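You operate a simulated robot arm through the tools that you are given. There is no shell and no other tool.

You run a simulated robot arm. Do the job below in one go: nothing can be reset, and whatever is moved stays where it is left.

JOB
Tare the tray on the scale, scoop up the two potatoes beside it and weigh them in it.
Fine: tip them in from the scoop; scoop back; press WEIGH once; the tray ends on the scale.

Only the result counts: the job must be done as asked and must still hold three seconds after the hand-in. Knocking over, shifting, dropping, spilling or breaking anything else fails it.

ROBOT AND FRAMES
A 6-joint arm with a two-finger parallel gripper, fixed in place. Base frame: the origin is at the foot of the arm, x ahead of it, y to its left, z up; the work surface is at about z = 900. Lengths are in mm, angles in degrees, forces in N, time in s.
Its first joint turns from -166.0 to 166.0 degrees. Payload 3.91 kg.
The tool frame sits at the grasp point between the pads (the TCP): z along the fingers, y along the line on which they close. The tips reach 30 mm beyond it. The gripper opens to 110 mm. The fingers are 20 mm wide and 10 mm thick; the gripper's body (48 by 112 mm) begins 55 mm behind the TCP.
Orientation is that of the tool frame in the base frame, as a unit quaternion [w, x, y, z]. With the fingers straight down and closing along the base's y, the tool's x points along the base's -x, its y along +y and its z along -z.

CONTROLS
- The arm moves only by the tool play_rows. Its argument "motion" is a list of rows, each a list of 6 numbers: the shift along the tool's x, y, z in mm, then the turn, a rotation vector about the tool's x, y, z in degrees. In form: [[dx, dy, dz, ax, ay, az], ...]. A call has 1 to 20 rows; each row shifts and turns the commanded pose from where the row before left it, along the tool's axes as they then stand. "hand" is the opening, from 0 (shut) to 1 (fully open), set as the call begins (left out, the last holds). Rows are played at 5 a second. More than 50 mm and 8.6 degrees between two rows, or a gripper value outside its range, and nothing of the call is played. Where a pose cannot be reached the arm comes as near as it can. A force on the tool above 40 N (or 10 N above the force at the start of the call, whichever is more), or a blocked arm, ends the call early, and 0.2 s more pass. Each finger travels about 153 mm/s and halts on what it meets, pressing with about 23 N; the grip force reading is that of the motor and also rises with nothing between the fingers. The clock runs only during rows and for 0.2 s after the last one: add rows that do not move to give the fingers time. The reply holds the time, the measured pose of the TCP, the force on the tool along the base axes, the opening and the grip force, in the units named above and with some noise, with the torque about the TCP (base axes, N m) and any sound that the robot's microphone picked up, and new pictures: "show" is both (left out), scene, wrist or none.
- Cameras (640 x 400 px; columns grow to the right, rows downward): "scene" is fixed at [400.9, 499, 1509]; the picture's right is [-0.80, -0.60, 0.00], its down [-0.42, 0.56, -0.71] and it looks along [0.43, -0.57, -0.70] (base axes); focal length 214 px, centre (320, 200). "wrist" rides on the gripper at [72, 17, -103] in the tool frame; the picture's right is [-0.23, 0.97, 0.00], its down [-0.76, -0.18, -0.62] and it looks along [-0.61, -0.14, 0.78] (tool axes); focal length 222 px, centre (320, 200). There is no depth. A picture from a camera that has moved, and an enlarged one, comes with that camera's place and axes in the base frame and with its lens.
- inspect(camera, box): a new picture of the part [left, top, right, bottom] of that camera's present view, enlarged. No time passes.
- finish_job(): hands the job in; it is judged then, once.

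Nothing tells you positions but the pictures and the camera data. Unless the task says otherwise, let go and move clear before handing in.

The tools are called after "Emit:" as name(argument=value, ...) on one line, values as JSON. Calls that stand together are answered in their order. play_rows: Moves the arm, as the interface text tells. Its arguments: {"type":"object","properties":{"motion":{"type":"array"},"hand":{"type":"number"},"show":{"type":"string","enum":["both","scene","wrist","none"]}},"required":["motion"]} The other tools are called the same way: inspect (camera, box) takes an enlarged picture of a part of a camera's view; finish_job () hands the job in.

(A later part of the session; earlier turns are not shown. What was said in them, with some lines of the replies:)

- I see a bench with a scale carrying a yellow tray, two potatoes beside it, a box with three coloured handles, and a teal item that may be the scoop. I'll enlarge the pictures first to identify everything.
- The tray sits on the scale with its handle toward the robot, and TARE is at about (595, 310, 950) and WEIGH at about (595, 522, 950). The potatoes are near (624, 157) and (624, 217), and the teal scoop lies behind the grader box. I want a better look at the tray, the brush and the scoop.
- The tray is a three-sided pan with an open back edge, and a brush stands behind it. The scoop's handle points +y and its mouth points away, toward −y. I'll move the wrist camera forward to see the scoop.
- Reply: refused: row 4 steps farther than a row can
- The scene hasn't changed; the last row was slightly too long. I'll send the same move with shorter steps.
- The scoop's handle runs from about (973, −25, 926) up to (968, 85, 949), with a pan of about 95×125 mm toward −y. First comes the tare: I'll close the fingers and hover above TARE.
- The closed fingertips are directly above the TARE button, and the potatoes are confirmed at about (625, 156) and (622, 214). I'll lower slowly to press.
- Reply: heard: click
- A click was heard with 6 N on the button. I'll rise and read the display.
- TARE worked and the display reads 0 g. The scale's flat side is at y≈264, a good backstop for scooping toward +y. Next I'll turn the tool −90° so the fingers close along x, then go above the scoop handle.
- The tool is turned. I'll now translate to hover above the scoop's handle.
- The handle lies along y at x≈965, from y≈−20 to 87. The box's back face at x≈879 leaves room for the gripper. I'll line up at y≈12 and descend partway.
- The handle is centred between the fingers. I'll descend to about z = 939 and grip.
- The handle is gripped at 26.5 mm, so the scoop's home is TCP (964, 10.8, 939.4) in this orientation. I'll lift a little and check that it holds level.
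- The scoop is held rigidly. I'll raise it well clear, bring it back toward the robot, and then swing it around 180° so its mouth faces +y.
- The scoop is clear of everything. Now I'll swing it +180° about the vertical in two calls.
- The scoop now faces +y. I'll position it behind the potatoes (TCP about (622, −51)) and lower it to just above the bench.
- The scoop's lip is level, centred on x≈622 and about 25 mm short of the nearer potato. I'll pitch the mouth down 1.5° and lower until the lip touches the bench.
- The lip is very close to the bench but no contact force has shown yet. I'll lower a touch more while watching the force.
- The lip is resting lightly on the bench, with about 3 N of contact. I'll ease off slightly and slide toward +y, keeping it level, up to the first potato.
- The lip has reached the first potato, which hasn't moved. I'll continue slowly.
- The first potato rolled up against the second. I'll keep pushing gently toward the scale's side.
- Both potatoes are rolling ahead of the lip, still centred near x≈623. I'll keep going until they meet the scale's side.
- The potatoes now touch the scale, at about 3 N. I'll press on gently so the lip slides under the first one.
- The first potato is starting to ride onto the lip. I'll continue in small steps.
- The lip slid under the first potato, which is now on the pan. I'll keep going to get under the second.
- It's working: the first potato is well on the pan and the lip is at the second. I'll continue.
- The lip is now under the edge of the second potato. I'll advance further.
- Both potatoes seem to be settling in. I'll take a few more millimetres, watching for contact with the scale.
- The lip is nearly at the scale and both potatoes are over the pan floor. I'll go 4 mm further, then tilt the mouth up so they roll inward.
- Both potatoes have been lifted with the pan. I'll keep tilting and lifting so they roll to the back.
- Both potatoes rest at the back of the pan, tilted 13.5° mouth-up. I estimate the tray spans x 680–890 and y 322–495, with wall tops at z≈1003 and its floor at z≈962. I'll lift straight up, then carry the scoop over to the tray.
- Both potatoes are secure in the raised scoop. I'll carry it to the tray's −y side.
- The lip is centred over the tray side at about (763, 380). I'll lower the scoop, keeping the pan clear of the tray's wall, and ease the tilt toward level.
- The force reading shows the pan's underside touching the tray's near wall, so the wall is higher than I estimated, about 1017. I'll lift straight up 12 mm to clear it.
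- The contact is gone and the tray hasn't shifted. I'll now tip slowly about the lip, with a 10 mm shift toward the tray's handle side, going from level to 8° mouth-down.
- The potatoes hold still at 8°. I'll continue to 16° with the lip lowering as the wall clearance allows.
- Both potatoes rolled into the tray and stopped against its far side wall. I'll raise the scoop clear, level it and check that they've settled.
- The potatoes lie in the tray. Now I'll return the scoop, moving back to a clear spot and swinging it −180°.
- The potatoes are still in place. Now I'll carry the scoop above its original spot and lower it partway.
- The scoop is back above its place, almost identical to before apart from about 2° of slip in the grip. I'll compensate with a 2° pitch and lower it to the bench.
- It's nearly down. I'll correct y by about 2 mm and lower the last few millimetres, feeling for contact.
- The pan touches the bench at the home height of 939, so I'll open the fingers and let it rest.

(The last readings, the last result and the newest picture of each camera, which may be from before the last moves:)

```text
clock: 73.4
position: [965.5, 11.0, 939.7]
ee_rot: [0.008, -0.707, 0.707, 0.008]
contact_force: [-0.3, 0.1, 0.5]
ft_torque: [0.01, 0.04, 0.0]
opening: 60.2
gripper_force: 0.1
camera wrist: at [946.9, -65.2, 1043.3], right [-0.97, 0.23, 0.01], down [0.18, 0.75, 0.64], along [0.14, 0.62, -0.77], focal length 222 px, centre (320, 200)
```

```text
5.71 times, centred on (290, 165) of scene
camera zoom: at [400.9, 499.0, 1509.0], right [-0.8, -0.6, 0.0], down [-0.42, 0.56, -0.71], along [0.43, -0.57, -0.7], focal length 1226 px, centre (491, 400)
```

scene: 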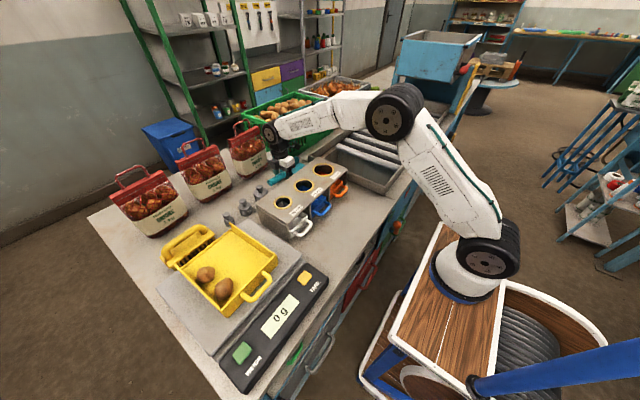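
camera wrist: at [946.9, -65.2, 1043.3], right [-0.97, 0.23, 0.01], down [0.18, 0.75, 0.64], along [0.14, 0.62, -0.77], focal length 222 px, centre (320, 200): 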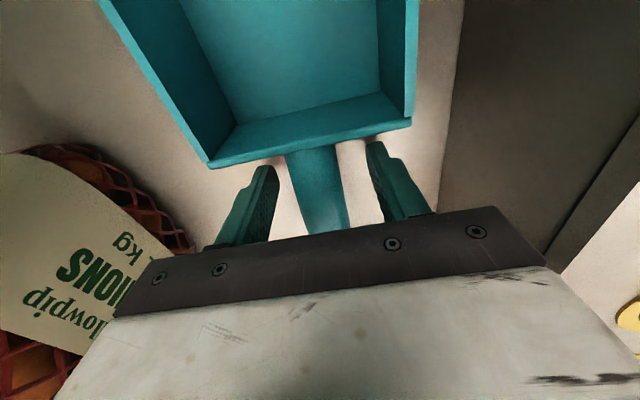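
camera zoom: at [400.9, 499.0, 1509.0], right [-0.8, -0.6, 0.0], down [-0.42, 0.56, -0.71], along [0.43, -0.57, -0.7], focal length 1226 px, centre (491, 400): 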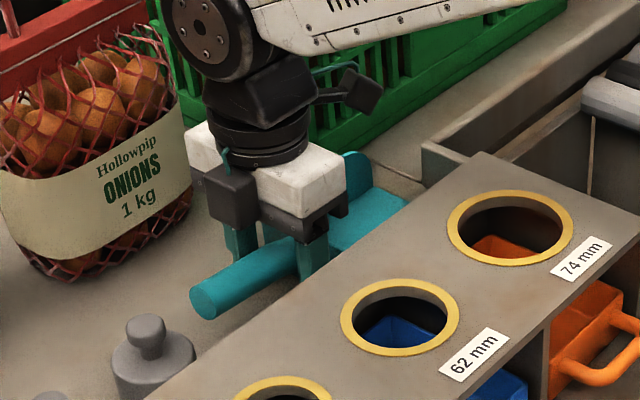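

The scoop rests in its original place. I'll rise straight up and move away toward the scale.

Emit:
play_rows(motion=[[0, 0, 0, 0, 1.3, 0], [0, 0, -20, 0, 0, 0], [0, 0, -40, 0, 0, 0], [0, 0, -45, 0, 0, 0], [0, 0, -45, 0, 0, 0], [0, 0, -45, 0, 0, 0], [0, 0, -45, 0, 0, 0], [-30, 38, 0, 0, 0, 0], [-30, 38, 0, 0, 0, 0], [-30, 38, 0, 0, 0, 0], [-30, 38, 0, 0, 0, 0], [-30, 38, 0, 0, 0, 0], [0, 0, 0, 0, 0, 0]])

Emit:
inspect(camera="scene", box=[255, 145, 335, 195])

```text
clock: 76.2
position: [773.6, 159.6, 1179.2]
ee_rot: [0.0, -0.707, 0.707, 0.0]
contact_force: [0.4, 0.5, -0.7]
ft_torque: [-0.01, 0.0, 0.02]
opening: 60.5
gripper_force: 0.1
camera wrist: at [756.2, 87.1, 1285.1], right [-0.97, 0.23, 0.0], down [0.18, 0.76, 0.62], along [0.14, 0.61, -0.78], focal length 222 px, centre (320, 200)
```

scene: 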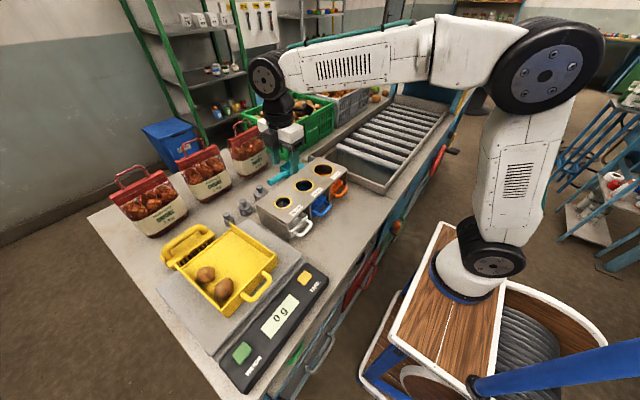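
wrist: 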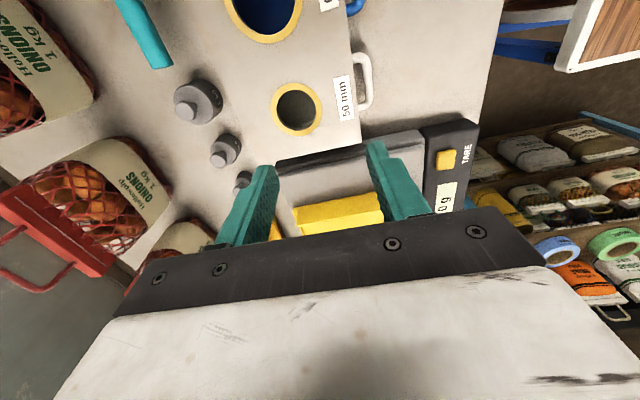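

```text
8.00 times, centred on (295, 170) of scene
camera zoom: at [400.9, 499.0, 1509.0], right [-0.8, -0.6, 0.0], down [-0.42, 0.56, -0.71], along [0.43, -0.57, -0.7], focal length 1716 px, centre (520, 440)
```

zoom: 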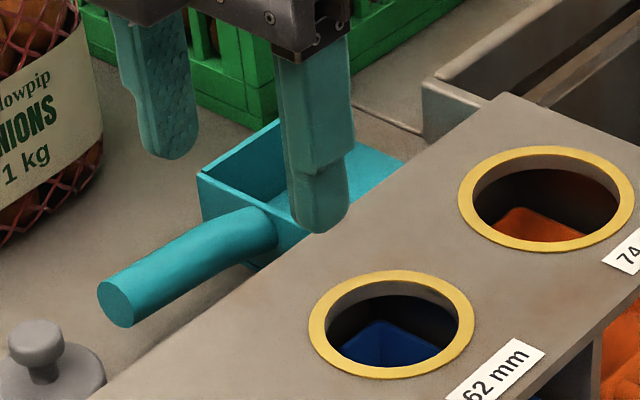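

The scoop sits exactly at its original place. Next I'll turn the tool back, close the fingers and move above WEIGH.

Emit:
play_rows(motion=[[0, 0, 0, 0, 0, 8.1818], [0, 0, 0, 0, 0, 8.1818], [0, 0, 0, 0, 0, 8.1818], [0, 0, 0, 0, 0, 8.1818], [0, 0, 0, 0, 0, 8.1818], [0, 0, 0, 0, 0, 8.1818], [0, 0, 0, 0, 0, 8.1818], [0, 0, 0, 0, 0, 8.1818], [0, 0, 0, 0, 0, 8.1818], [0, 0, 0, 0, 0, 8.1818], [0, 0, 0, 0, 0, 8.1818], [0, 0, 0, 0, 0, 0]], hand=0, show="none")

Emit:
play_rows(motion=[[17.7, 36.2, 0, 0, 0, 0], [17.7, 36.2, 0, 0, 0, 0], [17.7, 36.2, 0, 0, 0, 0], [17.7, 36.2, 0, 0, 0, 0], [17.7, 36.2, 0, 0, 0, 0], [17.7, 36.2, 0, 0, 0, 0], [17.7, 36.2, 0, 0, 0, 0], [17.7, 36.2, 0, 0, 0, 0], [17.7, 36.2, 0, 0, 0, 0], [17.7, 36.2, 0, 0, 0, 0], [0, 0, 40, 0, 0, 0], [0, 0, 45, 0, 0, 0], [0, 0, 45, 0, 0, 0], [0, 0, 35, 0, 0, 0], [0, 0, 0, 0, 0, 0]])

```text
clock: 78.8
position: [774.4, 159.1, 1180.4]
ee_rot: [0.001, 0.001, 1.0, 0.0]
contact_force: [0.6, 0.6, 0.5]
ft_torque: [0.01, 0.0, 0.03]
opening: 0.0
gripper_force: 23.1
```

```text
clock: 82.0
position: [597.3, 521.8, 1013.2]
ee_rot: [0.0, 0.0, 1.0, 0.0]
contact_force: [-0.4, -0.2, 0.2]
ft_torque: [0.0, -0.01, 0.01]
opening: 0.1
gripper_force: 23.3
camera wrist: at [524.7, 538.8, 1118.9], right [0.23, 0.97, 0.0], down [0.76, -0.18, 0.62], along [0.61, -0.14, -0.78], focal length 222 px, centre (320, 200)
```

scene: 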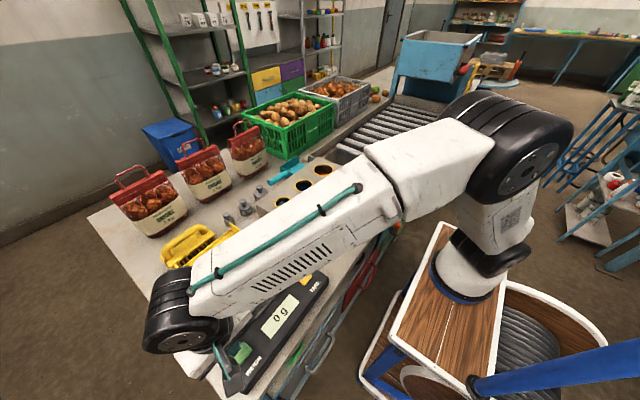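
wrist: 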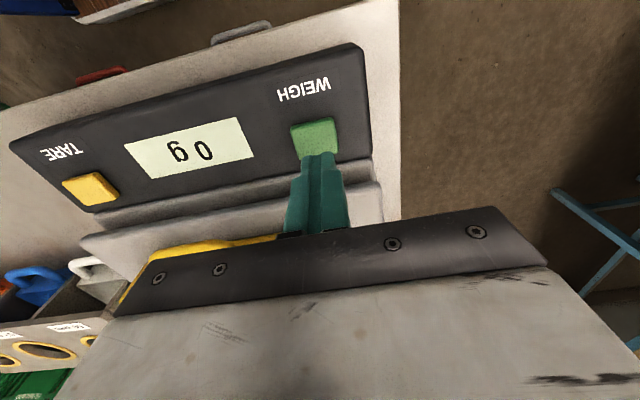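

The fingers are above WEIGH, whose centre is about (593, 518). I'll shift 3 mm and press it once, in the same way as TARE.

Emit:
play_rows(motion=[[3, -3, 0, 0, 0, 0], [0, 0, 12, 0, 0, 0], [0, 0, 10, 0, 0, 0], [0, 0, 4, 0, 0, 0], [0, 0, 2, 0, 0, 0], [0, 0, 2, 0, 0, 0], [0, 0, 2, 0, 0, 0]])

```text
clock: 83.6
position: [594.8, 519.0, 982.4]
ee_rot: [0.0, 0.001, 1.0, 0.0]
contact_force: [0.0, -0.9, 2.3]
ft_torque: [0.0, 0.0, 0.0]
opening: 0.0
gripper_force: 23.5
heard: click
camera wrist: at [521.5, 535.6, 1087.7], right [0.23, 0.97, 0.0], down [0.76, -0.18, 0.62], along [0.61, -0.14, -0.78], focal length 222 px, centre (320, 200)
```

scene: 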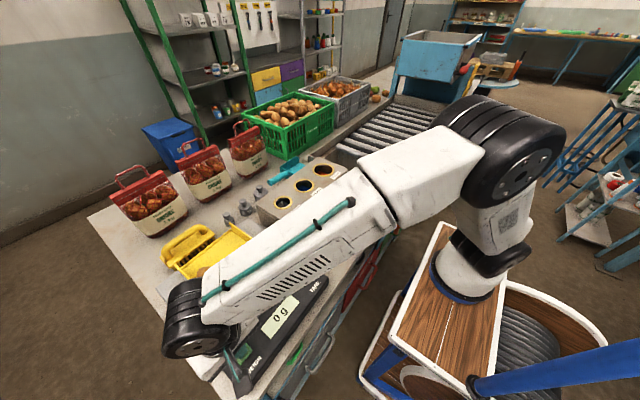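
wrist: 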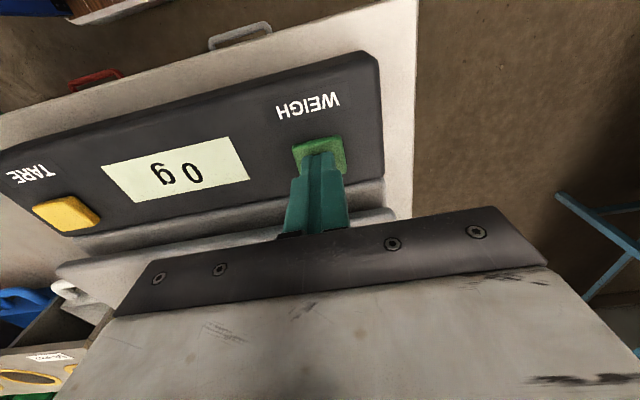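

A click was heard on WEIGH. I'll rise straight up and read the display.

Emit:
play_rows(motion=[[0, 0, -10, 0, 0, 0], [0, 0, -40, 0, 0, 0], [0, 0, -45, 0, 0, 0], [0, 0, -45, 0, 0, 0], [0, 0, -45, 0, 0, 0], [0, 0, -45, 0, 0, 0], [0, -45, 0, 0, 0, 0], [0, -45, 0, 0, 0, 0], [0, -45, 0, 0, 0, 0], [0, -45, 0, 0, 0, 0], [0, -45, 0, 0, 0, 0], [0, -45, 0, 0, 0, 0], [0, 0, -40, 0, 0, 0], [0, 0, 0, 0, 0, 0]])

Emit:
inspect(camera="scene", box=[150, 210, 350, 360])

```text
clock: 86.6
position: [594.9, 249.8, 1252.1]
ee_rot: [0.0, 0.0, 1.0, 0.0]
contact_force: [-1.1, 0.2, -0.1]
ft_torque: [0.01, 0.0, -0.01]
opening: 0.0
gripper_force: 23.0
camera wrist: at [521.3, 266.3, 1358.3], right [0.23, 0.97, 0.0], down [0.76, -0.18, 0.62], along [0.61, -0.14, -0.78], focal length 222 px, centre (320, 200)
```

scene: 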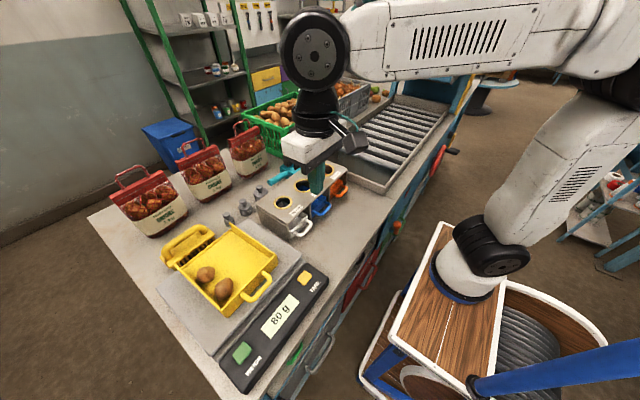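
wrist: 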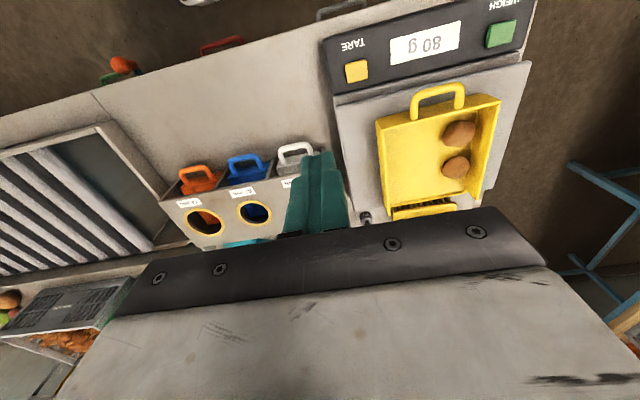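

```text
2.67 times, centred on (250, 285) of scene
camera zoom: at [400.9, 499.0, 1509.0], right [-0.8, -0.6, 0.0], down [-0.42, 0.56, -0.71], along [0.43, -0.57, -0.7], focal length 572 px, centre (507, -27)
```

zoom: 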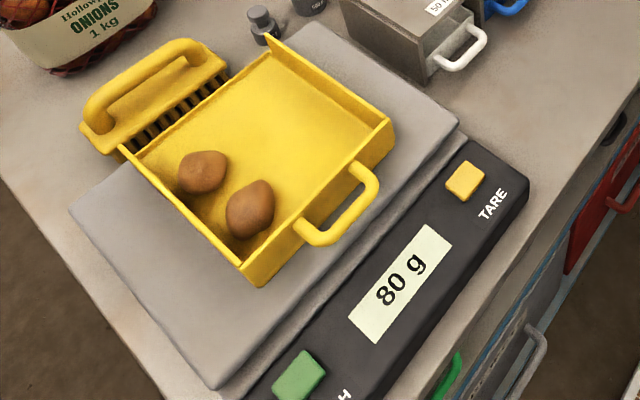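

The display reads 80 g with both potatoes at rest in the tray. The tray is still on the scale, the scoop is back in its place, and the arm is clear, so I'm handing in the job.

Emit:
finish_job()

```text
The job is handed in.
```

I've handed the job in: the two potatoes are in the tray on the scale, and the display reads 80 g.

- **Tare:** I pressed TARE with the tray empty, and the display went to 0 g.
- **Scooping:** I used the scale's side as a backstop to get both potatoes onto the scoop. The gripper never touched them.
- **Tipping:** While I was lowering the scoop, its underside briefly touched the tray's near wall with about 7 N. I lifted off, and the tray had not visibly moved. The potatoes then rolled in and stopped near the far wall.
- **Scoop:** It is back in its original place behind the grader box, and the before and after pictures match.
- **Weigh:** I pressed WEIGH once, then moved the arm clear.

Nothing else on the bench looked moved in the last pictures.
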